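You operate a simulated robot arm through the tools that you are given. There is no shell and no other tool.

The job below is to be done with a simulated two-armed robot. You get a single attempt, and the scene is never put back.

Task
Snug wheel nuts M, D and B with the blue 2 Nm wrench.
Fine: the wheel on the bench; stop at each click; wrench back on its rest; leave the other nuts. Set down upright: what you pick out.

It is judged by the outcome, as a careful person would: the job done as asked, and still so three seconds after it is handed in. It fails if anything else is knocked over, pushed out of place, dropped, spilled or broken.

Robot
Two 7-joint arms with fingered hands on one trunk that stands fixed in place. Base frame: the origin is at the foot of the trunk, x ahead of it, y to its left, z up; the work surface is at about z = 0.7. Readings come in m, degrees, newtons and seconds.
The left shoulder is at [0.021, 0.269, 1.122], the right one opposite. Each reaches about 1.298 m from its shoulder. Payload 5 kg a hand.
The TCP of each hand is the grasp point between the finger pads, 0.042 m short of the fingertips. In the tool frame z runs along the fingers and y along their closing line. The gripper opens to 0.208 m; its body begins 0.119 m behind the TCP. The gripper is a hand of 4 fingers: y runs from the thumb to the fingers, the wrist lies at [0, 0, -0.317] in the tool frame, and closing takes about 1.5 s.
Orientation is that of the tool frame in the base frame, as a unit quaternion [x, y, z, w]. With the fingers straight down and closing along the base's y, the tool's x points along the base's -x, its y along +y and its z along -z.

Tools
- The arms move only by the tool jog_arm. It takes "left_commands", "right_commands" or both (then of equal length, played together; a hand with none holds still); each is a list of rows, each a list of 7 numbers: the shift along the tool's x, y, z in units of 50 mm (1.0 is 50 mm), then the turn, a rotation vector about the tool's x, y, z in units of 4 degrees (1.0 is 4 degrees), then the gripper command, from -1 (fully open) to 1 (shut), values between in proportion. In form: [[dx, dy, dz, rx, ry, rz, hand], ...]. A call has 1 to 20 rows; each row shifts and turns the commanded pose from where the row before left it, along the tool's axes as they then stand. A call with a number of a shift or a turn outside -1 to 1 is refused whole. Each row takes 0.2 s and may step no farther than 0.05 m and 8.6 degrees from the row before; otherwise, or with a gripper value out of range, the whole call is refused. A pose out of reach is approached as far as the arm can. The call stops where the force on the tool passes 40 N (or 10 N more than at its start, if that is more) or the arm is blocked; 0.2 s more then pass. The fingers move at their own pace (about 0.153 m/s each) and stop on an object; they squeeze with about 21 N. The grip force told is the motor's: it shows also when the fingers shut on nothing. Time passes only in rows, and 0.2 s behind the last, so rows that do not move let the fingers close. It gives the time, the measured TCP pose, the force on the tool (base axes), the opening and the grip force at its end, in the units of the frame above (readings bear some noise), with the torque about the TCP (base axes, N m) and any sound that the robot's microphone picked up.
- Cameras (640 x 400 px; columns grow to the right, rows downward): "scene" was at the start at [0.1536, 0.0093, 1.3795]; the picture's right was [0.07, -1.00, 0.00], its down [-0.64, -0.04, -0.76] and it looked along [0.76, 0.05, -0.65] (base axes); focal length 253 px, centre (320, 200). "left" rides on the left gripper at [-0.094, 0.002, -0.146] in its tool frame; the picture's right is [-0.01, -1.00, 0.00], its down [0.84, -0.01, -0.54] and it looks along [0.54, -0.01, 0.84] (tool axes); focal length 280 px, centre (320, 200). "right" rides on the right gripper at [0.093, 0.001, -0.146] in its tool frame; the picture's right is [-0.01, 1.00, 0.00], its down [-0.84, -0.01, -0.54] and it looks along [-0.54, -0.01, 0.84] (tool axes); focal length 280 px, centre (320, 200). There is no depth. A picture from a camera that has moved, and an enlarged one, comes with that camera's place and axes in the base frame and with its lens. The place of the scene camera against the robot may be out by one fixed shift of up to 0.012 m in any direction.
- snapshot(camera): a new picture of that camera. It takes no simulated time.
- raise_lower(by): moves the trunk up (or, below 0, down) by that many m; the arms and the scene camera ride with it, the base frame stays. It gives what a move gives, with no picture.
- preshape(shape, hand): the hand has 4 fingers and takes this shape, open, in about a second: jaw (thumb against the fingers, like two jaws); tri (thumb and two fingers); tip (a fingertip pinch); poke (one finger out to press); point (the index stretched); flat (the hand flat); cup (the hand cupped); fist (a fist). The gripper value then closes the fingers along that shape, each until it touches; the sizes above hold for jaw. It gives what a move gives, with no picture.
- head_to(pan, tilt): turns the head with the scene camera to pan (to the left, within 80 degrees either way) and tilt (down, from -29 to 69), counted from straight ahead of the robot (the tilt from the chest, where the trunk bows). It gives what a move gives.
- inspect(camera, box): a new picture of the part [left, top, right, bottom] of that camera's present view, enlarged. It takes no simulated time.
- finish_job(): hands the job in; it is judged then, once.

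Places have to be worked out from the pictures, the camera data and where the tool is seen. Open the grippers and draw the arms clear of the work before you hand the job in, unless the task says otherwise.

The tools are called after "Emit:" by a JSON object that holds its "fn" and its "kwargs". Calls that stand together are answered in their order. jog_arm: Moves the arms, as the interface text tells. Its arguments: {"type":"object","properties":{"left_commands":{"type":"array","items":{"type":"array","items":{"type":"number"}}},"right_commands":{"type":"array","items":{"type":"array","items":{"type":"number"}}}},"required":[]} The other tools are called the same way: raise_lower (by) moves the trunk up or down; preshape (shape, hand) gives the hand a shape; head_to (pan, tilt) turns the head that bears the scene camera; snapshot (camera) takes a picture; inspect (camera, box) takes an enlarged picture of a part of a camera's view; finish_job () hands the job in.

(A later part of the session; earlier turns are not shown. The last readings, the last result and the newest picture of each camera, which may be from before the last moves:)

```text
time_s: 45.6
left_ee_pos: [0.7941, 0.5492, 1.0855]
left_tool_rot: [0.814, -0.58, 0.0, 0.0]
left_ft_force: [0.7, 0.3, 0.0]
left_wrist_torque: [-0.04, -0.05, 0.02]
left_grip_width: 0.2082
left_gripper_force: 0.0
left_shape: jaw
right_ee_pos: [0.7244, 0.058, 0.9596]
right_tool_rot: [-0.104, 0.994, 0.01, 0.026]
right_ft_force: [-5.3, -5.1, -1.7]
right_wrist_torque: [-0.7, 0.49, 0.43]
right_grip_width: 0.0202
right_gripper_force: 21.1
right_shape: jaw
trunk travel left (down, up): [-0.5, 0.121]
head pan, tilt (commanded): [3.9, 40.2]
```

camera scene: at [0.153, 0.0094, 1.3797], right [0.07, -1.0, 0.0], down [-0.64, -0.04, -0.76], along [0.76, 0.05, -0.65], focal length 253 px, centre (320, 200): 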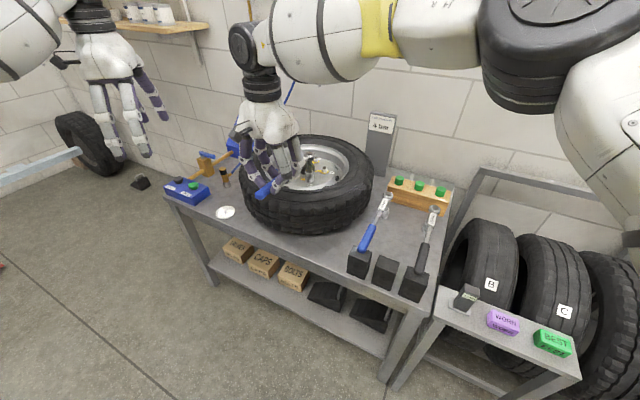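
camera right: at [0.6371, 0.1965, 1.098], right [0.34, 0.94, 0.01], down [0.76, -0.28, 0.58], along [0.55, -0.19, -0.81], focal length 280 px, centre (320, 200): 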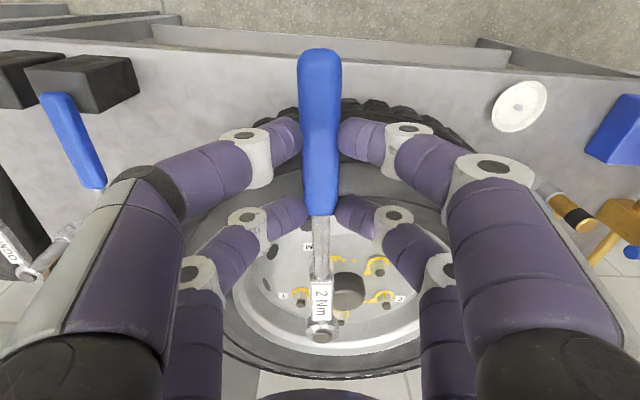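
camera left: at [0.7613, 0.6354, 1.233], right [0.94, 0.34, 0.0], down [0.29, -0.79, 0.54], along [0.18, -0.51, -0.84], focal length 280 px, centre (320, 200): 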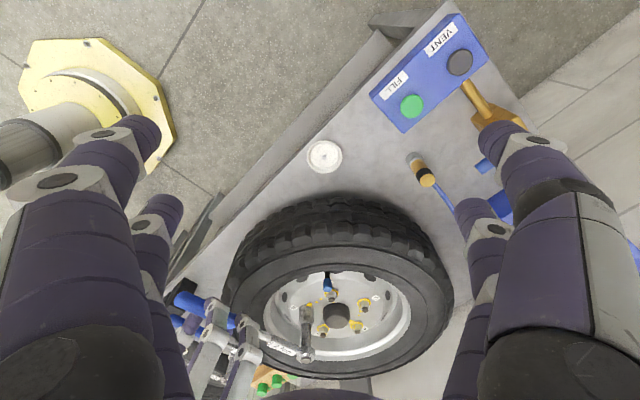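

Torque holds at about 1.2 Nm, no click yet. Another 1°.

Emit:
{"fn": "jog_arm", "kwargs": {"right_commands": [[-0.001, 0.071, 0.001, 0.0137, -0.0028, 0.25, 1]]}}

```text
time_s: 46.0
left_ee_pos: [0.7943, 0.5491, 1.0863]
left_tool_rot: [0.815, -0.58, 0.001, 0.0]
left_ft_force: [-0.2, 1.0, -0.6]
left_wrist_torque: [-0.01, 0.01, 0.0]
left_grip_width: 0.2079
left_gripper_force: 0.1
left_shape: jaw
right_ee_pos: [0.7234, 0.0617, 0.9586]
right_tool_rot: [-0.096, 0.995, 0.009, 0.027]
right_ft_force: [-6.1, -6.6, -1.0]
right_wrist_torque: [-0.66, 0.43, 0.38]
right_grip_width: 0.0202
right_gripper_force: 21.0
right_shape: jaw
trunk travel left (down, up): [-0.5, 0.121]
head pan, tilt (commanded): [3.9, 40.2]
```

About 1.5 Nm now. Another 1°, easing 1 mm outward to trim the radial push.

Emit:
{"fn": "jog_arm", "kwargs": {"right_commands": [[0.018, 0.071, 0.001, 0.0137, -0.0028, 0.25, 1]]}}

```text
time_s: 46.4
left_ee_pos: [0.7939, 0.5496, 1.0866]
left_tool_rot: [0.815, -0.58, 0.001, 0.0]
left_ft_force: [0.6, 1.2, 0.3]
left_wrist_torque: [-0.02, -0.01, -0.03]
left_grip_width: 0.2079
left_gripper_force: 0.0
left_shape: jaw
right_ee_pos: [0.723, 0.0644, 0.9577]
right_tool_rot: [-0.088, 0.996, 0.009, 0.027]
right_ft_force: [-1.9, -5.9, -3.4]
right_wrist_torque: [-0.64, 0.27, 0.45]
right_grip_width: 0.02
right_gripper_force: 21.1
right_shape: jaw
trunk travel left (down, up): [-0.5, 0.121]
head pan, tilt (commanded): [3.9, 40.2]
```

About 1.55 Nm, still silent. Another 1°.

Emit:
{"fn": "jog_arm", "kwargs": {"right_commands": [[-0.001, 0.071, 0.001, 0.0137, -0.0028, 0.25, 1]]}}

```text
time_s: 46.8
left_ee_pos: [0.7931, 0.5493, 1.0864]
left_tool_rot: [0.814, -0.581, -0.001, 0.0]
left_ft_force: [-0.8, -0.4, -0.2]
left_wrist_torque: [-0.01, 0.01, 0.01]
left_grip_width: 0.2077
left_gripper_force: 0.0
left_shape: jaw
right_ee_pos: [0.7204, 0.0685, 0.9581]
right_tool_rot: [-0.078, 0.997, 0.009, 0.027]
right_ft_force: [-3.1, -5.5, -2.3]
right_wrist_torque: [-0.61, 0.16, 0.45]
right_grip_width: 0.0201
right_gripper_force: 21.1
right_shape: jaw
trunk travel left (down, up): [-0.5, 0.121]
head pan, tilt (commanded): [3.9, 40.2]
```

Torque steady near 1.5 Nm, no sound. I turn another 1° and check the pointer.

Emit:
{"fn": "jog_arm", "kwargs": {"right_commands": [[-0.001, 0.071, 0.001, 0.0137, -0.0028, 0.25, 1]]}}

Emit:
{"fn": "inspect", "kwargs": {"camera": "left", "box": [280, 270, 330, 320]}}

```text
time_s: 47.2
left_ee_pos: [0.793, 0.5495, 1.0865]
left_tool_rot: [0.815, -0.58, 0.0, 0.0]
left_ft_force: [-0.4, -0.1, -0.3]
left_wrist_torque: [-0.04, 0.0, 0.0]
left_grip_width: 0.208
left_gripper_force: 0.1
left_shape: jaw
right_ee_pos: [0.7216, 0.0719, 0.958]
right_tool_rot: [-0.069, 0.997, 0.009, 0.026]
right_ft_force: [-3.9, -6.0, -2.0]
right_wrist_torque: [-0.67, 0.3, 0.44]
right_grip_width: 0.02
right_gripper_force: 21.0
right_shape: jaw
trunk travel left (down, up): [-0.5, 0.121]
head pan, tilt (commanded): [3.9, 40.2]
```

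```text
8.00 times, centred on (305, 295) of left
camera zoom: at [0.7616, 0.6358, 1.2329], right [0.94, 0.34, 0.0], down [0.29, -0.79, 0.54], along [0.18, -0.51, -0.84], focal length 2243 px, centre (440, -560)
```

zoom: 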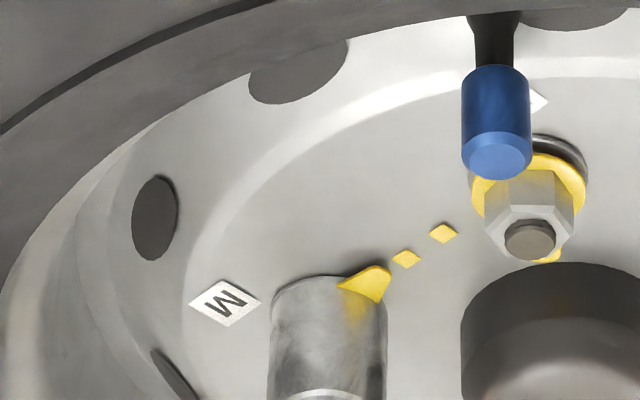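

The pointer tip is right beside its mark; torque about 1.5 Nm. I keep going in 1° steps.

Emit:
{"fn": "jog_arm", "kwargs": {"right_commands": [[0.005, 0.071, 0.001, 0.0137, -0.0028, 0.25, 1]]}}

```text
time_s: 47.6
left_ee_pos: [0.7925, 0.5489, 1.0864]
left_tool_rot: [0.815, -0.579, 0.0, 0.0]
left_ft_force: [-0.4, -0.3, -0.1]
left_wrist_torque: [0.01, -0.04, 0.02]
left_grip_width: 0.2078
left_gripper_force: 0.0
left_shape: jaw
right_ee_pos: [0.7204, 0.0764, 0.958]
right_tool_rot: [-0.062, 0.998, 0.009, 0.026]
right_ft_force: [-4.5, -6.5, -2.0]
right_wrist_torque: [-0.7, 0.37, 0.46]
right_grip_width: 0.0201
right_gripper_force: 21.2
right_shape: jaw
trunk travel left (down, up): [-0.5, 0.121]
head pan, tilt (commanded): [3.9, 40.2]
```

About 1.67 Nm. Another 1°.

Emit:
{"fn": "jog_arm", "kwargs": {"right_commands": [[0.005, 0.071, 0.001, 0.0137, -0.0028, 0.25, 1]]}}

```text
time_s: 48.0
left_ee_pos: [0.7942, 0.5493, 1.0864]
left_tool_rot: [0.815, -0.58, -0.001, 0.0]
left_ft_force: [-0.8, 0.2, 0.1]
left_wrist_torque: [0.0, 0.0, -0.02]
left_grip_width: 0.2077
left_gripper_force: 0.1
left_shape: jaw
right_ee_pos: [0.7202, 0.0787, 0.9574]
right_tool_rot: [-0.053, 0.998, 0.008, 0.027]
right_ft_force: [-4.4, -5.9, -2.3]
right_wrist_torque: [-0.69, 0.3, 0.5]
right_grip_width: 0.02
right_gripper_force: 20.7
right_shape: jaw
trunk travel left (down, up): [-0.5, 0.121]
head pan, tilt (commanded): [3.9, 40.2]
```

About 1.6 Nm, no click. Another 1°.

Emit:
{"fn": "jog_arm", "kwargs": {"right_commands": [[0.005, 0.071, 0.001, 0.0137, -0.0028, 0.25, 1]]}}

```text
time_s: 48.4
left_ee_pos: [0.7929, 0.5487, 1.0862]
left_tool_rot: [0.814, -0.58, 0.0, 0.0]
left_ft_force: [-0.6, -0.2, -0.5]
left_wrist_torque: [-0.03, 0.02, 0.0]
left_grip_width: 0.2077
left_gripper_force: 0.1
left_shape: jaw
right_ee_pos: [0.7205, 0.0824, 0.9584]
right_tool_rot: [-0.043, 0.999, 0.007, 0.026]
right_ft_force: [-5.3, -7.0, -1.0]
right_wrist_torque: [-0.75, 0.29, 0.44]
right_grip_width: 0.0206
right_gripper_force: 20.8
right_shape: jaw
trunk travel left (down, up): [-0.5, 0.121]
head pan, tilt (commanded): [3.9, 40.2]
```

About 1.76 Nm. Another 1°.

Emit:
{"fn": "jog_arm", "kwargs": {"right_commands": [[0.008, 0.071, 0.001, 0.0137, -0.0028, 0.25, 1]]}}

```text
time_s: 48.8
left_ee_pos: [0.7936, 0.549, 1.0856]
left_tool_rot: [0.814, -0.58, -0.001, 0.001]
left_ft_force: [0.1, 0.1, 0.6]
left_wrist_torque: [-0.03, 0.02, 0.03]
left_grip_width: 0.2076
left_gripper_force: 0.0
left_shape: jaw
right_ee_pos: [0.7192, 0.0855, 0.958]
right_tool_rot: [-0.035, 0.999, 0.009, 0.028]
right_ft_force: [-0.1, -4.8, -4.9]
right_wrist_torque: [-0.7, 0.15, 0.61]
right_grip_width: 0.0201
right_gripper_force: 21.1
right_shape: jaw
trunk travel left (down, up): [-0.5, 0.121]
head pan, tilt (commanded): [3.9, 40.2]
```

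No click yet (about 1.6 Nm, radial push released itself). Another 1°, then a look.

Emit:
{"fn": "jog_arm", "kwargs": {"right_commands": [[0, 0.071, 0.001, 0.0137, -0.0028, 0.25, 1]]}}

Emit:
{"fn": "inspect", "kwargs": {"camera": "left", "box": [280, 270, 330, 320]}}

Emit:
{"fn": "inspect", "kwargs": {"camera": "left", "box": [240, 270, 340, 380]}}

```text
time_s: 49.2
left_ee_pos: [0.7944, 0.5499, 1.0867]
left_tool_rot: [0.814, -0.58, 0.0, 0.0]
left_ft_force: [0.7, -0.1, -0.6]
left_wrist_torque: [-0.03, -0.02, -0.01]
left_grip_width: 0.2081
left_gripper_force: 0.1
left_shape: jaw
right_ee_pos: [0.7191, 0.0888, 0.9595]
right_tool_rot: [-0.027, 0.999, 0.007, 0.027]
right_ft_force: [2.8, -4.6, -5.6]
right_wrist_torque: [-0.67, 0.21, 0.66]
right_grip_width: 0.0202
right_gripper_force: 21.1
right_shape: jaw
trunk travel left (down, up): [-0.5, 0.121]
head pan, tilt (commanded): [3.9, 40.2]
```

```text
8.00 times, centred on (305, 295) of left
camera zoom: at [0.762, 0.6358, 1.2326], right [0.94, 0.34, 0.0], down [0.29, -0.79, 0.54], along [0.18, -0.51, -0.84], focal length 2243 px, centre (440, -560)
```

zoom: 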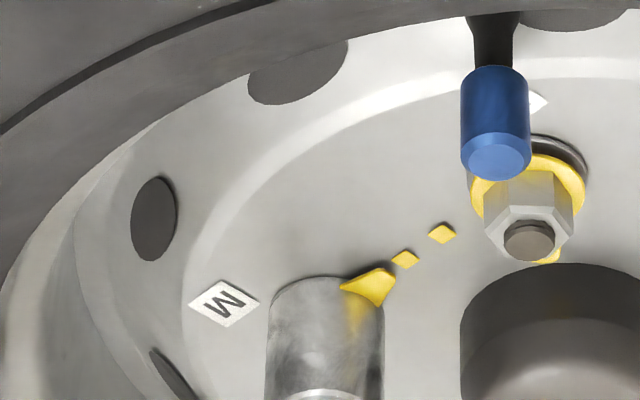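

```text
3.64 times, centred on (290, 325) of left
camera zoom: at [0.762, 0.6358, 1.2326], right [0.94, 0.34, 0.0], down [0.29, -0.79, 0.54], along [0.18, -0.51, -0.84], focal length 1020 px, centre (429, -254)
```

zoom: 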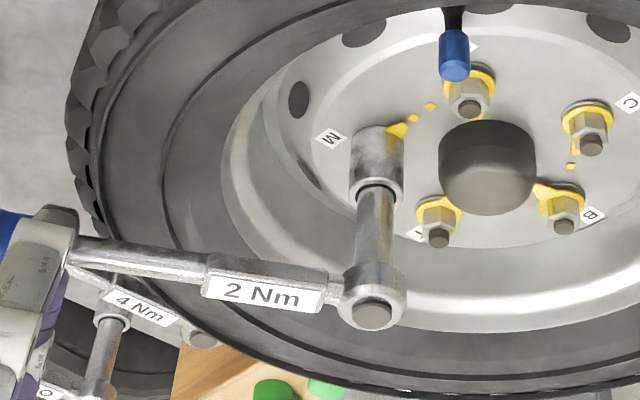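

The pointer is nearly on its mark, torque about 1.6 Nm. Continuing by 1°.

Emit:
{"fn": "jog_arm", "kwargs": {"right_commands": [[-0.005, 0.071, 0.001, 0.0137, -0.0028, 0.25, 1]]}}

```text
time_s: 49.6
left_ee_pos: [0.7943, 0.5501, 1.0856]
left_tool_rot: [0.814, -0.58, 0.0, 0.0]
left_ft_force: [-0.1, 0.4, -0.9]
left_wrist_torque: [-0.01, -0.01, -0.02]
left_grip_width: 0.2078
left_gripper_force: 0.0
left_shape: jaw
right_ee_pos: [0.7188, 0.0914, 0.9587]
right_tool_rot: [-0.018, 0.999, 0.008, 0.027]
right_ft_force: [-0.2, -4.7, -4.8]
right_wrist_torque: [-0.68, 0.31, 0.66]
right_grip_width: 0.0204
right_gripper_force: 20.8
right_shape: jaw
trunk travel left (down, up): [-0.5, 0.121]
head pan, tilt (commanded): [3.9, 40.2]
```

No click yet (about 1.6 Nm). Another 1°.

Emit:
{"fn": "jog_arm", "kwargs": {"right_commands": [[-0.002, 0.071, 0.001, 0.0137, -0.0028, 0.25, 1]]}}

```text
time_s: 50.0
left_ee_pos: [0.7954, 0.5494, 1.0844]
left_tool_rot: [0.815, -0.579, -0.001, 0.001]
left_ft_force: [0.0, 0.0, -0.9]
left_wrist_torque: [-0.08, -0.04, -0.01]
left_grip_width: 0.2079
left_gripper_force: 0.0
left_shape: jaw
right_ee_pos: [0.7194, 0.0978, 0.9587]
right_tool_rot: [-0.009, 1.0, 0.008, 0.027]
right_ft_force: [0.0, -1.3, -4.5]
right_wrist_torque: [-0.19, 0.11, -0.17]
right_grip_width: 0.02
right_gripper_force: 21.6
right_shape: jaw
trunk travel left (down, up): [-0.5, 0.121]
head pan, tilt (commanded): [3.9, 40.2]
```

The torque suddenly dropped to nearly zero but no sound was reported. I look at what happened before turning further.

Emit:
{"fn": "inspect", "kwargs": {"camera": "left", "box": [280, 270, 330, 320]}}

Emit:
{"fn": "inspect", "kwargs": {"camera": "left", "box": [240, 270, 340, 380]}}

Emit:
{"fn": "inspect", "kwargs": {"camera": "right", "box": [240, 190, 400, 350]}}

```text
8.00 times, centred on (305, 295) of left
camera zoom: at [0.7615, 0.6367, 1.2325], right [0.94, 0.34, 0.0], down [0.29, -0.79, 0.54], along [0.18, -0.51, -0.84], focal length 2243 px, centre (440, -560)
```

zoom: 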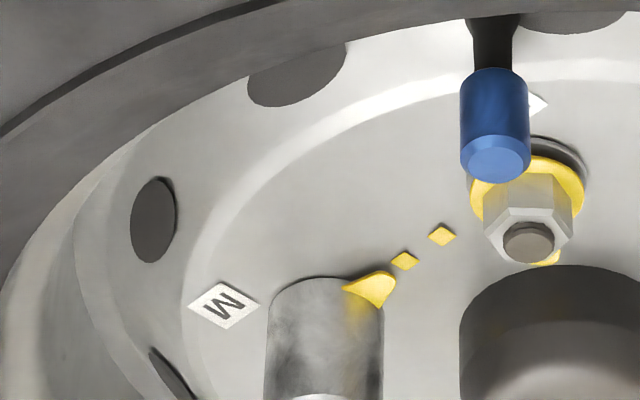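

```text
3.64 times, centred on (290, 325) of left
camera zoom: at [0.7615, 0.6367, 1.2325], right [0.94, 0.34, 0.0], down [0.29, -0.79, 0.54], along [0.18, -0.51, -0.84], focal length 1020 px, centre (429, -254)
```

zoom: 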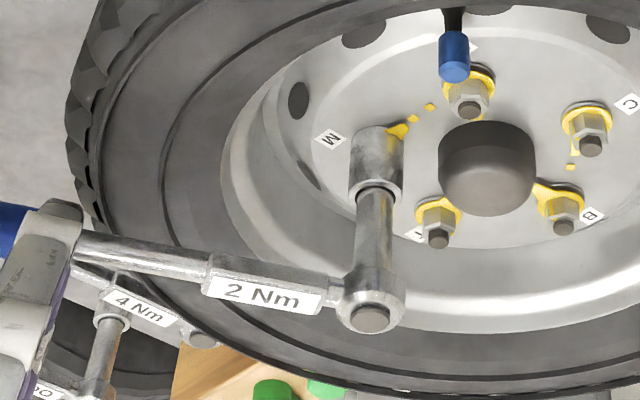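

```text
2.50 times, centred on (320, 270) of right
camera zoom: at [0.6187, 0.094, 1.0987], right [0.0, 1.0, 0.02], down [0.81, -0.01, 0.58], along [0.58, 0.02, -0.81], focal length 701 px, centre (320, 25)
```

zoom: 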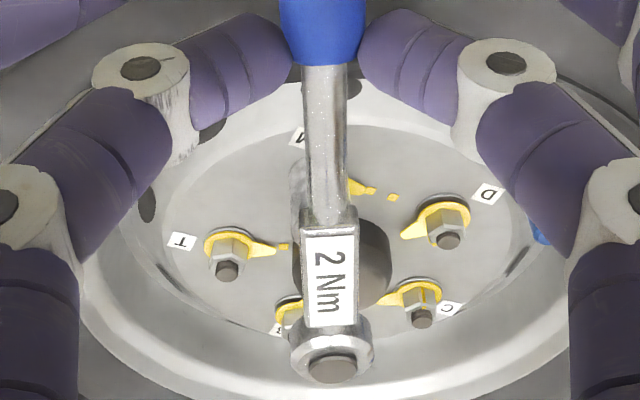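

The pointer now looks lined up and the handle jumped ~3 mm, but no click was heard; the wrench may just have shifted in my fingers. I take one more small 1° step and read the torque and any sound.

Emit:
{"fn": "jog_arm", "kwargs": {"right_commands": [[-0.002, 0.071, 0.001, 0.0137, -0.0028, 0.25, 1]]}}

```text
time_s: 50.4
left_ee_pos: [0.7939, 0.55, 1.0857]
left_tool_rot: [0.815, -0.58, 0.0, 0.0]
left_ft_force: [-0.3, -0.4, 0.0]
left_wrist_torque: [-0.02, 0.01, 0.03]
left_grip_width: 0.2083
left_gripper_force: 0.0
left_shape: jaw
right_ee_pos: [0.7192, 0.1, 0.9578]
right_tool_rot: [0.0, 1.0, 0.008, 0.028]
right_ft_force: [-1.1, 1.0, -3.6]
right_wrist_torque: [-0.13, 0.09, -0.1]
right_grip_width: 0.02
right_gripper_force: 20.9
right_shape: jaw
trunk travel left (down, up): [-0.5, 0.121]
head pan, tilt (commanded): [3.9, 40.2]
```

Still almost no torque. I look at the socket and pointer again to see whether the nut follows or the hex has slipped.

Emit:
{"fn": "inspect", "kwargs": {"camera": "left", "box": [285, 275, 325, 315]}}

Emit:
{"fn": "inspect", "kwargs": {"camera": "scene", "box": [270, 140, 350, 200]}}

Emit:
{"fn": "inspect", "kwargs": {"camera": "right", "box": [290, 230, 350, 280]}}

```text
10.00 times, centred on (305, 295) of left
camera zoom: at [0.7616, 0.6363, 1.2326], right [0.94, 0.34, 0.0], down [0.29, -0.79, 0.54], along [0.18, -0.51, -0.84], focal length 2804 px, centre (470, -750)
```

zoom: 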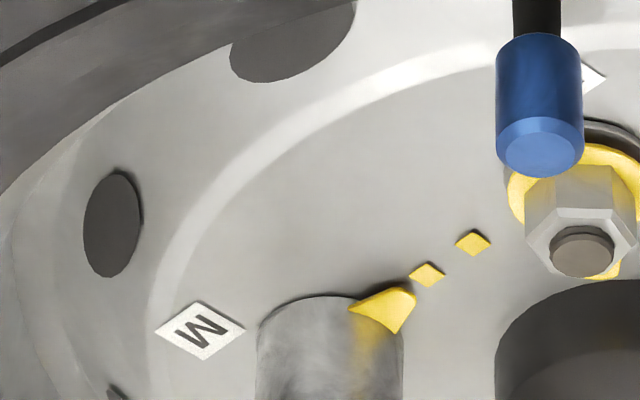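

```text
6.67 times, centred on (310, 170) of scene
camera zoom: at [0.1536, 0.0095, 1.3795], right [0.07, -1.0, 0.0], down [-0.64, -0.04, -0.76], along [0.76, 0.05, -0.65], focal length 1686 px, centre (387, 400)
```

zoom: 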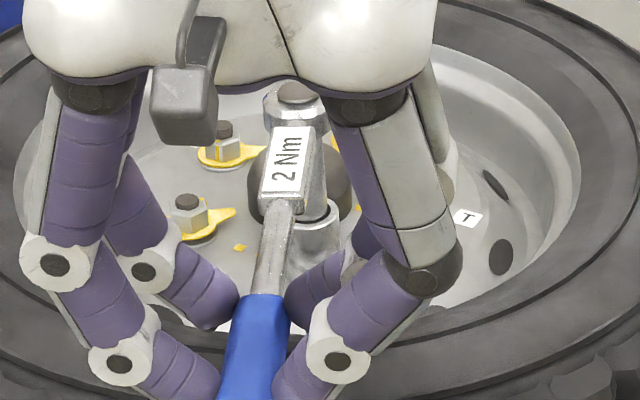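

```text
8.00 times, centred on (320, 255) of right
camera zoom: at [0.6189, 0.0989, 1.0983], right [0.01, 1.0, 0.02], down [0.81, -0.02, 0.58], along [0.58, 0.0, -0.81], focal length 2243 px, centre (320, -240)
```

zoom: 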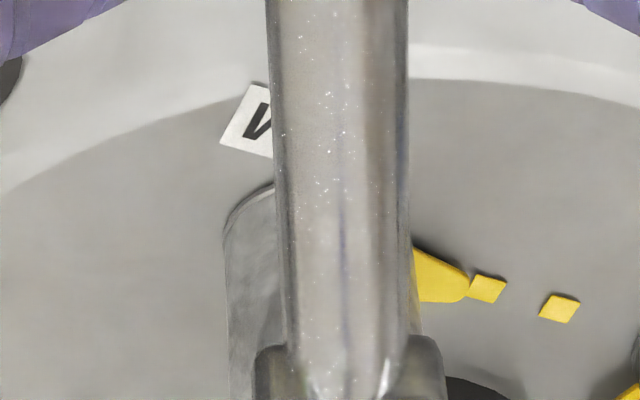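

From the front the wrench has rolled about 5° in my fingertips (head leaning left over the socket), which relieved the torque – so no real click yet. I roll the hand back about the nut to stand the wrench upright again; then I plan to steady the head with the left hand while tightening.

Emit:
{"fn": "jog_arm", "kwargs": {"right_commands": [[0, -0.07, 0, -0.42, 0, 0, 1], [0, -0.07, 0, -0.42, 0, 0, 1], [0, -0.07, 0, -0.42, 0, 0, 1], [0, 0, 0, 0, 0, 0, 1]]}}

Emit:
{"fn": "inspect", "kwargs": {"camera": "scene", "box": [270, 140, 350, 200]}}

Emit:
{"fn": "inspect", "kwargs": {"camera": "left", "box": [240, 270, 340, 380]}}

```text
time_s: 51.4
left_ee_pos: [0.7943, 0.5499, 1.0865]
left_tool_rot: [0.815, -0.579, 0.0, 0.0]
left_ft_force: [0.2, 0.0, 0.5]
left_wrist_torque: [-0.02, -0.02, 0.03]
left_grip_width: 0.2079
left_gripper_force: 0.1
left_shape: jaw
right_ee_pos: [0.7194, 0.0895, 0.9581]
right_tool_rot: [-0.001, 0.998, 0.052, 0.027]
right_ft_force: [0.9, -1.3, -4.2]
right_wrist_torque: [-0.18, 0.1, -0.21]
right_grip_width: 0.0198
right_gripper_force: 21.0
right_shape: jaw
trunk travel left (down, up): [-0.5, 0.121]
head pan, tilt (commanded): [3.9, 40.2]
```

```text
6.67 times, centred on (310, 170) of scene
camera zoom: at [0.1538, 0.0094, 1.3795], right [0.07, -1.0, 0.0], down [-0.64, -0.04, -0.76], along [0.76, 0.05, -0.65], focal length 1686 px, centre (387, 400)
```

zoom: 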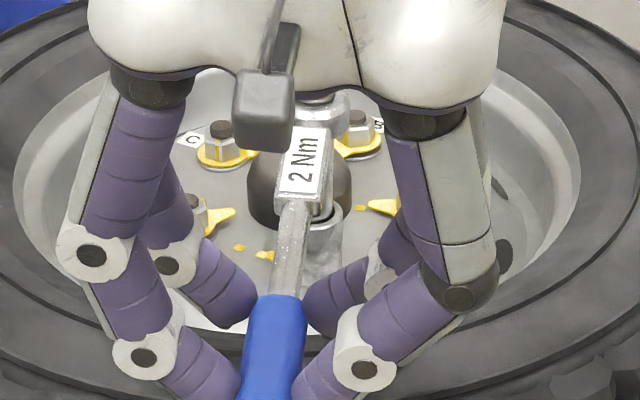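

```text
3.64 times, centred on (290, 325) of left
camera zoom: at [0.7618, 0.6361, 1.2326], right [0.94, 0.34, 0.0], down [0.29, -0.79, 0.54], along [0.18, -0.51, -0.84], focal length 1020 px, centre (429, -254)
```

zoom: 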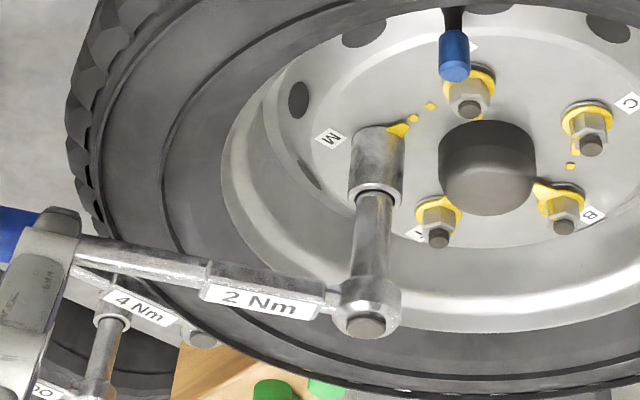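

The wrench stands nearly upright again over M. I shape the left hand for poking at its present safe place and look at where its fingertip is, to use it as a steady press on the wrench head.

Emit:
{"fn": "preshape", "kwargs": {"hand": "left", "shape": "poke"}}

Emit:
{"fn": "snapshot", "kwargs": {"camera": "left"}}

Emit:
{"fn": "inspect", "kwargs": {"camera": "scene", "box": [40, 0, 240, 180]}}

```text
time_s: 52.3
left_ee_pos: [0.7937, 0.5499, 1.0865]
left_tool_rot: [0.815, -0.58, 0.001, 0.0]
left_ft_force: [-0.2, -0.3, 0.5]
left_wrist_torque: [0.03, 0.01, 0.02]
left_grip_width: 0.0001
left_gripper_force: 0.1
left_shape: poke
right_ee_pos: [0.7194, 0.0892, 0.9575]
right_tool_rot: [-0.001, 0.998, 0.051, 0.027]
right_ft_force: [0.8, -1.6, -3.4]
right_wrist_torque: [-0.14, 0.07, -0.18]
right_grip_width: 0.0198
right_gripper_force: 20.6
right_shape: jaw
trunk travel left (down, up): [-0.5, 0.121]
head pan, tilt (commanded): [3.9, 40.2]
```

```text
taken
camera left: at [0.7619, 0.6357, 1.2328], right [0.94, 0.34, 0.0], down [0.29, -0.79, 0.54], along [0.18, -0.51, -0.84], focal length 280 px, centre (320, 200)
```

left: 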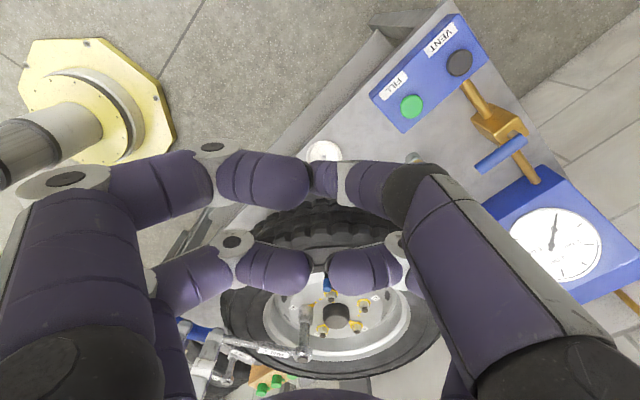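

```text
2.22 times, centred on (140, 90) of scene
camera zoom: at [0.1538, 0.0092, 1.3795], right [0.07, -1.0, 0.0], down [-0.64, -0.04, -0.76], along [0.76, 0.05, -0.65], focal length 562 px, centre (720, 444)
```

zoom: 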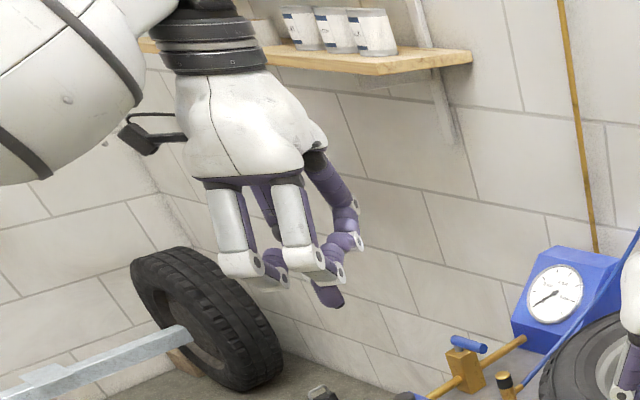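

The poke shape folds the fingers sideways, not useful here. I try the fist, which would give a compact blunt surface to press with.

Emit:
{"fn": "preshape", "kwargs": {"hand": "left", "shape": "fist"}}

Emit:
{"fn": "snapshot", "kwargs": {"camera": "left"}}

Emit:
{"fn": "inspect", "kwargs": {"camera": "scene", "box": [40, 0, 240, 180]}}

```text
time_s: 53.2
left_ee_pos: [0.7934, 0.5491, 1.086]
left_tool_rot: [0.814, -0.581, 0.0, 0.0]
left_ft_force: [-0.5, -0.1, 0.7]
left_wrist_torque: [-0.02, -0.02, -0.02]
left_grip_width: 0.0001
left_gripper_force: 0.1
left_shape: fist
right_ee_pos: [0.72, 0.0888, 0.9566]
right_tool_rot: [-0.001, 0.998, 0.051, 0.027]
right_ft_force: [-0.2, -0.9, -3.7]
right_wrist_torque: [-0.17, 0.05, -0.2]
right_grip_width: 0.02
right_gripper_force: 21.0
right_shape: jaw
trunk travel left (down, up): [-0.5, 0.121]
head pan, tilt (commanded): [3.9, 40.2]
```

```text
taken
camera left: at [0.7619, 0.6358, 1.2327], right [0.94, 0.34, 0.0], down [0.29, -0.79, 0.54], along [0.18, -0.51, -0.84], focal length 280 px, centre (320, 200)
```

left: 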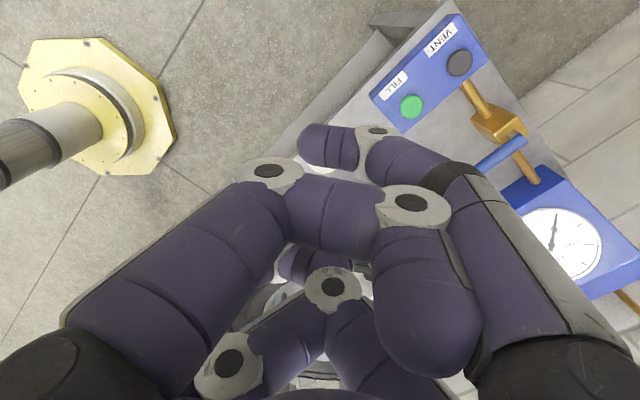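

```text
2.22 times, centred on (140, 90) of scene
camera zoom: at [0.1538, 0.0093, 1.3795], right [0.07, -1.0, 0.0], down [-0.64, -0.04, -0.76], along [0.76, 0.05, -0.65], focal length 562 px, centre (720, 444)
```

zoom: 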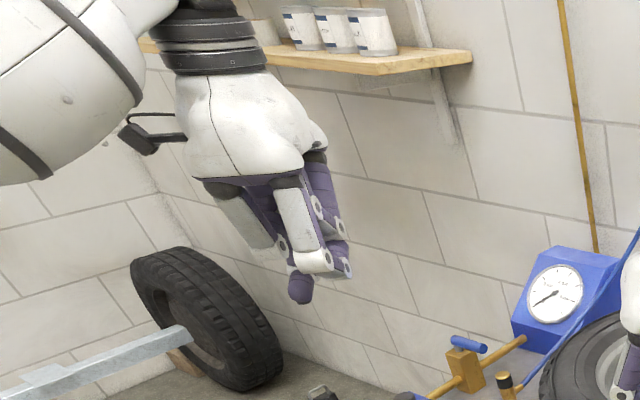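

The fist blocks the left camera; a closed jaw (pinched fingertips) is better. I set jaw, close it, and tilt the left hand 28° so that it will come at the wrench head from the left and above.

Emit:
{"fn": "preshape", "kwargs": {"hand": "left", "shape": "jaw"}}

Emit:
{"fn": "jog_arm", "kwargs": {"left_commands": [[0, 0, -0.3, 0, 1, 0, 0], [0, 0, -0.3, 0, 1, 0, 0.5], [0, 0, 0, 0, 1, 0, 1], [0, 0, 0, 0, 1, 0, 1], [0, 0, 0, 0, 1, 0, 1], [0, 0, 0, 0, 1, 0, 1], [0, 0, 0, 0, 1, 0, 1], [0, 0, 0, 0, 0, 0, 1], [0, 0, 0, 0, 0, 0, 1]]}}

Emit:
{"fn": "snapshot", "kwargs": {"camera": "left"}}

Emit:
{"fn": "snapshot", "kwargs": {"camera": "scene"}}

```text
time_s: 54.1
left_ee_pos: [0.7939, 0.5486, 1.0861]
left_tool_rot: [0.814, -0.58, 0.0, 0.0]
left_ft_force: [-0.3, 0.0, 0.1]
left_wrist_torque: [0.01, -0.02, 0.0]
left_grip_width: 0.2079
left_gripper_force: 0.0
left_shape: jaw
right_ee_pos: [0.7179, 0.0886, 0.957]
right_tool_rot: [-0.001, 0.998, 0.052, 0.027]
right_ft_force: [1.2, -1.2, -3.7]
right_wrist_torque: [-0.17, 0.04, -0.19]
right_grip_width: 0.0196
right_gripper_force: 21.2
right_shape: jaw
trunk travel left (down, up): [-0.5, 0.121]
head pan, tilt (commanded): [3.9, 40.2]
```

```text
time_s: 56.1
left_ee_pos: [0.7922, 0.5499, 1.1165]
left_tool_rot: [0.791, -0.562, 0.197, 0.14]
left_ft_force: [0.8, 0.1, 0.8]
left_wrist_torque: [-0.02, -0.02, 0.03]
left_grip_width: 0.0
left_gripper_force: 21.0
left_shape: jaw
right_ee_pos: [0.7195, 0.0887, 0.9581]
right_tool_rot: [-0.001, 0.998, 0.051, 0.027]
right_ft_force: [-0.6, -1.1, -3.5]
right_wrist_torque: [-0.17, 0.04, -0.16]
right_grip_width: 0.0199
right_gripper_force: 20.9
right_shape: jaw
trunk travel left (down, up): [-0.5, 0.121]
head pan, tilt (commanded): [3.9, 40.2]
```

```text
taken
camera left: at [0.7418, 0.6912, 1.2016], right [0.94, 0.34, -0.01], down [0.17, -0.46, 0.87], along [0.29, -0.82, -0.49], focal length 280 px, centre (320, 200)
```

left: 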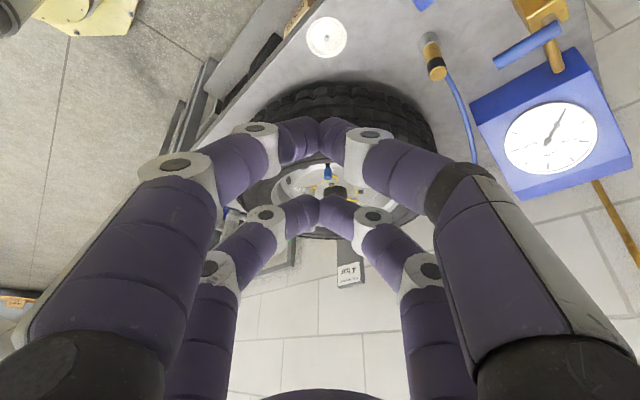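

```text
taken
camera scene: at [0.1537, 0.0094, 1.3795], right [0.07, -1.0, 0.0], down [-0.64, -0.04, -0.76], along [0.76, 0.05, -0.65], focal length 253 px, centre (320, 200)
```

scene: 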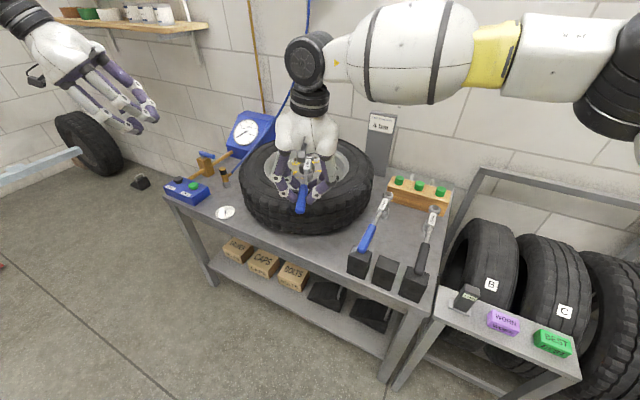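

The pinched fingertips are ready, tilted 28° toward the wheel. I move the left hand to a waypoint above and left of the wrench head (about 9 cm above it), staying clear of the right hand.

Emit:
{"fn": "jog_arm", "kwargs": {"left_commands": [[0.6, 0.015, 0.37, 0, 0, 0, 1], [0.6, 0.015, 0.37, 0, 0, 0, 1], [0.6, 0.015, 0.37, 0, 0, 0, 1], [0.6, 0.015, 0.37, 0, 0, 0, 1], [0.6, 0.015, 0.37, 0, 0, 0, 1], [0.6, 0.015, 0.37, 0, 0, 0, 1], [0.6, 0.015, 0.37, 0, 0, 0, 1], [0.6, 0.015, 0.37, 0, 0, 0, 1], [0.6, 0.015, 0.37, 0, 0, 0, 1], [0.6, 0.015, 0.37, 0, 0, 0, 1], [0, 0, 0, 0, 0, 0, 1]]}}

Emit:
{"fn": "snapshot", "kwargs": {"camera": "left"}}

Emit:
{"fn": "snapshot", "kwargs": {"camera": "scene"}}

Emit:
{"fn": "snapshot", "kwargs": {"camera": "right"}}

```text
time_s: 58.5
left_ee_pos: [0.9007, 0.2161, 1.0953]
left_tool_rot: [0.791, -0.562, 0.197, 0.141]
left_ft_force: [0.3, 1.1, 0.1]
left_wrist_torque: [-0.07, 0.04, -0.04]
left_grip_width: 0.0002
left_gripper_force: 20.6
left_shape: jaw
right_ee_pos: [0.7186, 0.0918, 0.9581]
right_tool_rot: [-0.002, 0.998, 0.051, 0.027]
right_ft_force: [-1.8, -0.8, -3.0]
right_wrist_torque: [-0.19, 0.08, -0.2]
right_grip_width: 0.0197
right_gripper_force: 20.9
right_shape: jaw
trunk travel left (down, up): [-0.5, 0.121]
head pan, tilt (commanded): [3.9, 40.2]
```

```text
taken
camera left: at [0.8503, 0.3577, 1.1807], right [0.94, 0.34, -0.01], down [0.17, -0.46, 0.87], along [0.29, -0.82, -0.49], focal length 280 px, centre (320, 200)
```

left: 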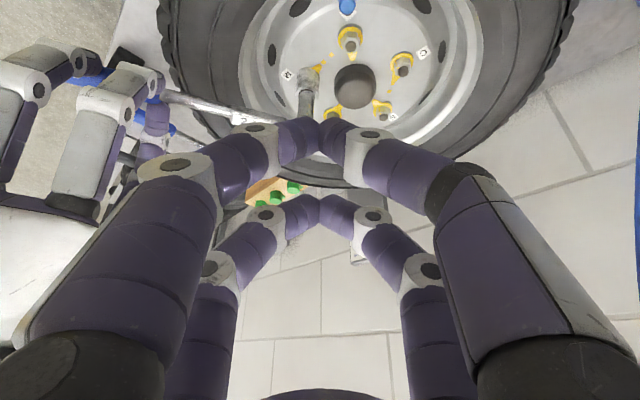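

```text
taken
camera scene: at [0.1539, 0.0096, 1.3795], right [0.07, -1.0, 0.0], down [-0.64, -0.04, -0.76], along [0.76, 0.05, -0.65], focal length 253 px, centre (320, 200)
```

scene: 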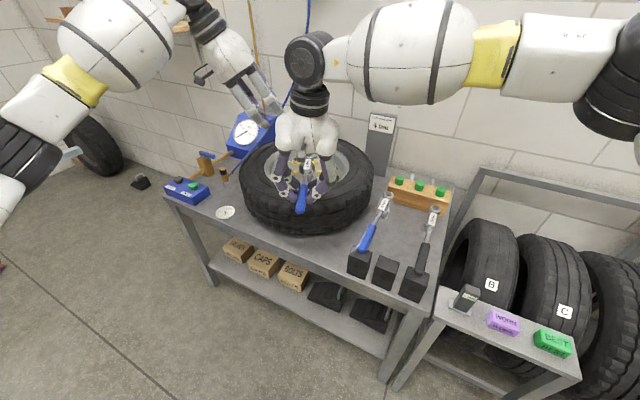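

```text
taken
camera right: at [0.6187, 0.0759, 1.0973], right [0.01, 0.99, 0.1], down [0.81, -0.07, 0.58], along [0.58, 0.08, -0.81], focal length 280 px, centre (320, 200)
```

right: 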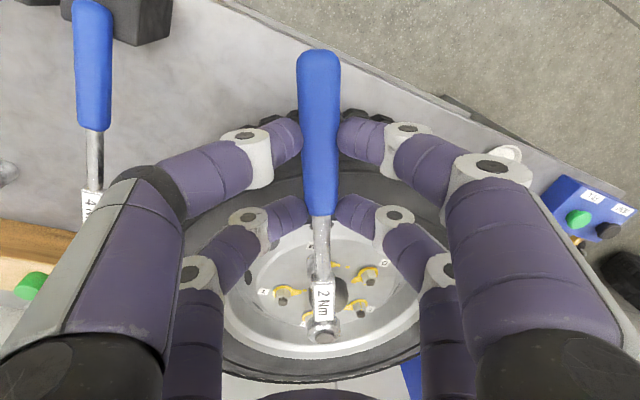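

The fingertips line up with the wrench head along the view. I bring the left fingertips to about 1 cm above the cap.

Emit:
{"fn": "jog_arm", "kwargs": {"left_commands": [[0.19, 0.054, 0.347, 0, 0, 0, 1], [0.19, 0.054, 0.347, 0, 0, 0, 1], [0.19, 0.054, 0.347, 0, 0, 0, 1], [0.19, 0.054, 0.347, 0, 0, 0, 1], [0.19, 0.054, 0.347, 0, 0, 0, 1], [0.19, 0.054, 0.347, 0, 0, 0, 1], [0.19, 0.054, 0.347, 0, 0, 0, 1], [0.19, 0.054, 0.347, 0, 0, 0, 1], [0, 0, 0, 0, 0, 0, 1]]}}

Emit:
{"fn": "inspect", "kwargs": {"camera": "scene", "box": [250, 90, 390, 220]}}

Emit:
{"fn": "inspect", "kwargs": {"camera": "right", "box": [240, 190, 400, 370]}}

Emit:
{"fn": "snapshot", "kwargs": {"camera": "left"}}

```text
time_s: 60.5
left_ee_pos: [0.9222, 0.0835, 1.0074]
left_tool_rot: [0.791, -0.562, 0.197, 0.14]
left_ft_force: [-0.6, 0.9, -0.1]
left_wrist_torque: [-0.02, 0.01, 0.01]
left_grip_width: 0.0
left_gripper_force: 20.9
left_shape: jaw
right_ee_pos: [0.7185, 0.0895, 0.9572]
right_tool_rot: [-0.001, 0.998, 0.051, 0.026]
right_ft_force: [-0.9, -0.3, -3.4]
right_wrist_torque: [-0.17, 0.08, -0.12]
right_grip_width: 0.0199
right_gripper_force: 20.5
right_shape: jaw
trunk travel left (down, up): [-0.5, 0.121]
head pan, tilt (commanded): [3.9, 40.2]
```

```text
3.08 times, centred on (320, 155) of scene
camera zoom: at [0.1538, 0.0094, 1.3795], right [0.07, -1.0, 0.0], down [-0.64, -0.04, -0.76], along [0.76, 0.05, -0.65], focal length 778 px, centre (320, 338)
```

zoom: 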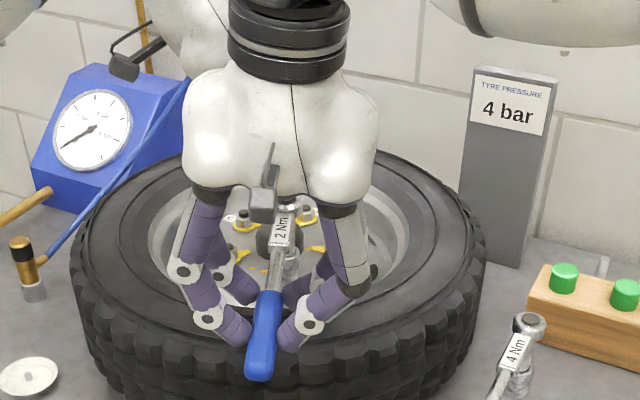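

```text
2.22 times, centred on (320, 280) of right
camera zoom: at [0.6187, 0.0755, 1.0974], right [0.01, 0.99, 0.1], down [0.81, -0.07, 0.58], along [0.58, 0.08, -0.81], focal length 623 px, centre (320, 22)
```

zoom: 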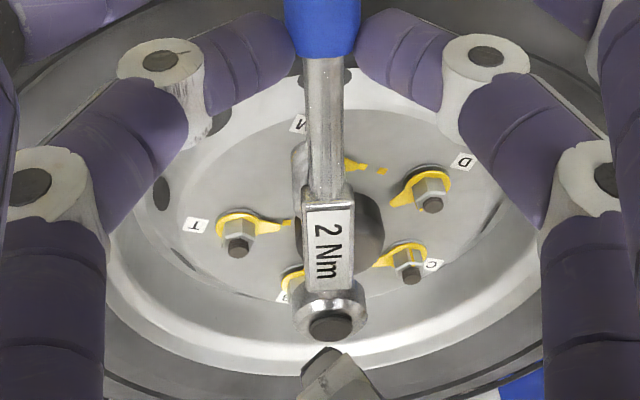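

```text
taken
camera left: at [0.8715, 0.225, 1.0937], right [0.94, 0.34, -0.01], down [0.17, -0.46, 0.87], along [0.29, -0.82, -0.49], focal length 280 px, centre (320, 200)
```

left: 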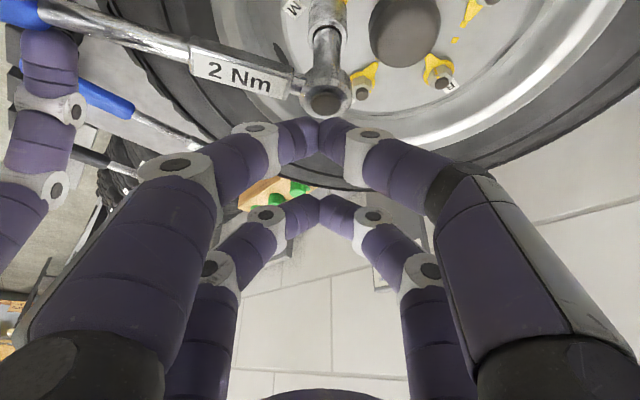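

The cap is at about (0.920, 0.098) and the left fingertips hover just above, slightly past centre. I centre them and come down in 2 mm steps until they press.

Emit:
{"fn": "jog_arm", "kwargs": {"left_commands": [[-0.142, -0.026, 0.106, 0, 0, 0, 1], [-0.019, 0, 0.035, 0, 0, 0, 1], [-0.019, 0, 0.035, 0, 0, 0, 1], [0, 0, 0, 0, 0, 0, 1]]}}

Emit:
{"fn": "inspect", "kwargs": {"camera": "left", "box": [220, 40, 420, 180]}}

Emit:
{"fn": "inspect", "kwargs": {"camera": "right", "box": [240, 240, 400, 400]}}

```text
time_s: 61.5
left_ee_pos: [0.9235, 0.0868, 0.9966]
left_tool_rot: [0.791, -0.562, 0.196, 0.141]
left_ft_force: [0.4, 0.3, -1.0]
left_wrist_torque: [-0.01, -0.02, -0.03]
left_grip_width: 0.0
left_gripper_force: 21.0
left_shape: jaw
right_ee_pos: [0.719, 0.0892, 0.9585]
right_tool_rot: [-0.002, 0.998, 0.051, 0.026]
right_ft_force: [0.9, -0.3, -3.2]
right_wrist_torque: [-0.11, 0.03, -0.17]
right_grip_width: 0.0198
right_gripper_force: 20.4
right_shape: jaw
trunk travel left (down, up): [-0.5, 0.121]
head pan, tilt (commanded): [3.9, 40.2]
```

```text
2.86 times, centred on (320, 110) of left
camera zoom: at [0.8726, 0.2283, 1.0813], right [0.94, 0.34, -0.01], down [0.17, -0.46, 0.87], along [0.29, -0.82, -0.49], focal length 801 px, centre (320, 457)
```

zoom: 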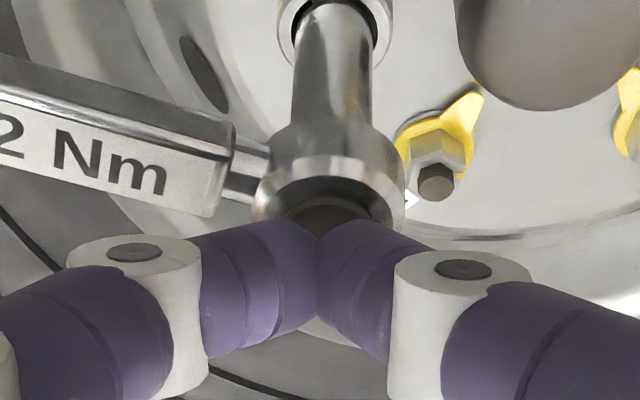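

```text
2.50 times, centred on (320, 320) of right
camera zoom: at [0.6188, 0.0752, 1.0974], right [0.01, 0.99, 0.1], down [0.81, -0.07, 0.58], along [0.58, 0.08, -0.81], focal length 701 px, centre (320, -100)
```

zoom: 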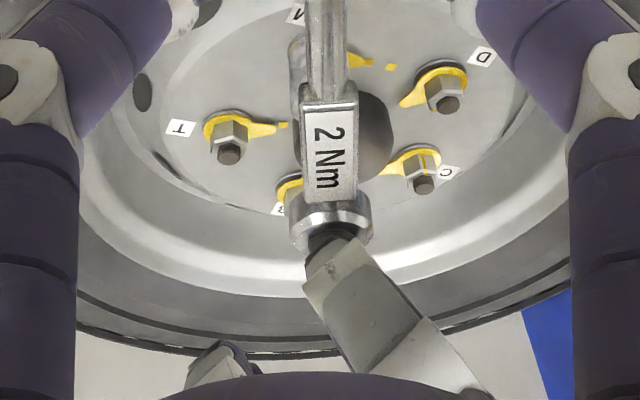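

The left fingertips are right over the cap. I press down in 2 mm steps until about 15 N.

Emit:
{"fn": "jog_arm", "kwargs": {"left_commands": [[-0.019, 0, 0.035, 0, 0, 0, 1], [-0.019, 0, 0.035, 0, 0, 0, 1], [0, 0, 0, 0, 0, 0, 1]]}}

```text
time_s: 62.3
left_ee_pos: [0.924, 0.0861, 0.995]
left_tool_rot: [0.791, -0.562, 0.199, 0.14]
left_ft_force: [2.5, 1.9, 21.7]
left_wrist_torque: [0.37, -0.08, 0.0]
left_grip_width: 0.0002
left_gripper_force: 20.5
left_shape: jaw
right_ee_pos: [0.7189, 0.0892, 0.9581]
right_tool_rot: [-0.002, 0.998, 0.052, 0.027]
right_ft_force: [5.0, -0.9, -7.0]
right_wrist_torque: [-0.07, 0.08, -0.23]
right_grip_width: 0.02
right_gripper_force: 21.3
right_shape: jaw
trunk travel left (down, up): [-0.5, 0.121]
head pan, tilt (commanded): [3.9, 40.2]
```

The left hand presses with about 22 N on the head. Now I tighten M again with the right hand in small 1° steps.

Emit:
{"fn": "jog_arm", "kwargs": {"right_commands": [[0.002, 0.07, 0.007, 0.0135, -0.026, 0.248, 1], [0.002, 0.07, 0.007, 0.0135, -0.026, 0.248, 1]]}}

```text
time_s: 62.9
left_ee_pos: [0.9237, 0.0875, 0.9948]
left_tool_rot: [0.79, -0.563, 0.199, 0.14]
left_ft_force: [2.0, 5.8, 30.4]
left_wrist_torque: [0.78, -0.16, -0.05]
left_grip_width: 0.0001
left_gripper_force: 21.2
left_shape: jaw
right_ee_pos: [0.719, 0.095, 0.9588]
right_tool_rot: [0.016, 0.998, 0.051, 0.028]
right_ft_force: [5.2, -6.1, -6.5]
right_wrist_torque: [-0.27, 0.05, -0.03]
right_grip_width: 0.0201
right_gripper_force: 20.7
right_shape: jaw
trunk travel left (down, up): [-0.5, 0.121]
head pan, tilt (commanded): [3.9, 40.2]
```

Torque is building properly (about 1.2 Nm) with the head held, and the left press rose to 30 N. I ease the left up about 1.5 mm and turn the right 1° more.

Emit:
{"fn": "jog_arm", "kwargs": {"left_commands": [[0.014, 0, -0.026, 0, 0, 0, 1]], "right_commands": [[0.002, 0.07, 0.007, 0.0135, -0.026, 0.248, 1]]}}

```text
time_s: 63.3
left_ee_pos: [0.9224, 0.0874, 0.9943]
left_tool_rot: [0.79, -0.563, 0.197, 0.141]
left_ft_force: [-0.1, 7.7, 28.4]
left_wrist_torque: [0.78, -0.04, 0.0]
left_grip_width: 0.0
left_gripper_force: 21.0
left_shape: jaw
right_ee_pos: [0.7177, 0.0991, 0.959]
right_tool_rot: [0.025, 0.998, 0.051, 0.029]
right_ft_force: [5.9, -8.5, -5.6]
right_wrist_torque: [-0.47, 0.01, 0.12]
right_grip_width: 0.0201
right_gripper_force: 21.0
right_shape: jaw
trunk travel left (down, up): [-0.5, 0.121]
head pan, tilt (commanded): [3.9, 40.2]
```

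About 1.84 Nm now, head steady. A half-degree step next.

Emit:
{"fn": "jog_arm", "kwargs": {"right_commands": [[0.001, 0.035, 0.0035, 0.0068, -0.013, 0.124, 1]]}}

```text
time_s: 63.7
left_ee_pos: [0.9218, 0.0865, 0.9937]
left_tool_rot: [0.79, -0.563, 0.197, 0.14]
left_ft_force: [0.5, 7.0, 29.7]
left_wrist_torque: [0.78, -0.07, -0.02]
left_grip_width: 0.0001
left_gripper_force: 21.2
left_shape: jaw
right_ee_pos: [0.7186, 0.1001, 0.9578]
right_tool_rot: [0.029, 0.998, 0.051, 0.03]
right_ft_force: [4.4, -8.6, -5.9]
right_wrist_torque: [-0.45, 0.09, 0.09]
right_grip_width: 0.0199
right_gripper_force: 20.6
right_shape: jaw
trunk travel left (down, up): [-0.5, 0.121]
head pan, tilt (commanded): [3.9, 40.2]
```

Steady at 1.82 Nm, no click. Another 1°.

Emit:
{"fn": "jog_arm", "kwargs": {"right_commands": [[0.002, 0.07, 0.007, 0.0135, -0.026, 0.248, 1]]}}

```text
time_s: 64.1
left_ee_pos: [0.922, 0.0863, 0.9934]
left_tool_rot: [0.79, -0.563, 0.197, 0.141]
left_ft_force: [1.2, 7.3, 27.9]
left_wrist_torque: [0.78, -0.16, -0.01]
left_grip_width: 0.0004
left_gripper_force: 21.1
left_shape: jaw
right_ee_pos: [0.7171, 0.1046, 0.9578]
right_tool_rot: [0.038, 0.998, 0.05, 0.029]
right_ft_force: [4.1, -8.8, -6.0]
right_wrist_torque: [-0.5, 0.11, 0.09]
right_grip_width: 0.0202
right_gripper_force: 21.1
right_shape: jaw
trunk travel left (down, up): [-0.5, 0.121]
head pan, tilt (commanded): [3.9, 40.2]
```

About 1.85 Nm and the nut is moving with it. Another 1°.

Emit:
{"fn": "jog_arm", "kwargs": {"right_commands": [[0.002, 0.07, 0.007, 0.0135, -0.026, 0.248, 1]]}}

```text
time_s: 64.5
left_ee_pos: [0.923, 0.0878, 0.9942]
left_tool_rot: [0.791, -0.563, 0.197, 0.14]
left_ft_force: [1.3, 7.4, 27.3]
left_wrist_torque: [0.76, -0.16, -0.03]
left_grip_width: 0.0001
left_gripper_force: 21.2
left_shape: jaw
right_ee_pos: [0.7169, 0.1077, 0.9582]
right_tool_rot: [0.047, 0.997, 0.05, 0.029]
right_ft_force: [0.4, -8.8, -6.1]
right_wrist_torque: [-0.49, 0.18, 0.08]
right_grip_width: 0.02
right_gripper_force: 21.4
right_shape: jaw
trunk travel left (down, up): [-0.5, 0.121]
head pan, tilt (commanded): [3.9, 40.2]
```

Still about 1.87 Nm, no sound. Another 1°.

Emit:
{"fn": "jog_arm", "kwargs": {"right_commands": [[0.002, 0.07, 0.007, 0.0135, -0.026, 0.248, 1]]}}

```text
time_s: 64.9
left_ee_pos: [0.9214, 0.0849, 0.9945]
left_tool_rot: [0.79, -0.563, 0.197, 0.141]
left_ft_force: [3.2, 1.4, 25.4]
left_wrist_torque: [0.4, -0.21, -0.05]
left_grip_width: 0.0
left_gripper_force: 21.1
left_shape: jaw
right_ee_pos: [0.718, 0.1124, 0.9575]
right_tool_rot: [0.055, 0.997, 0.05, 0.03]
right_ft_force: [-1.1, -2.4, -5.0]
right_wrist_torque: [-0.19, 0.17, -0.14]
right_grip_width: 0.0196
right_gripper_force: 21.6
right_shape: jaw
trunk travel left (down, up): [-0.5, 0.121]
head pan, tilt (commanded): [3.9, 40.2]
```

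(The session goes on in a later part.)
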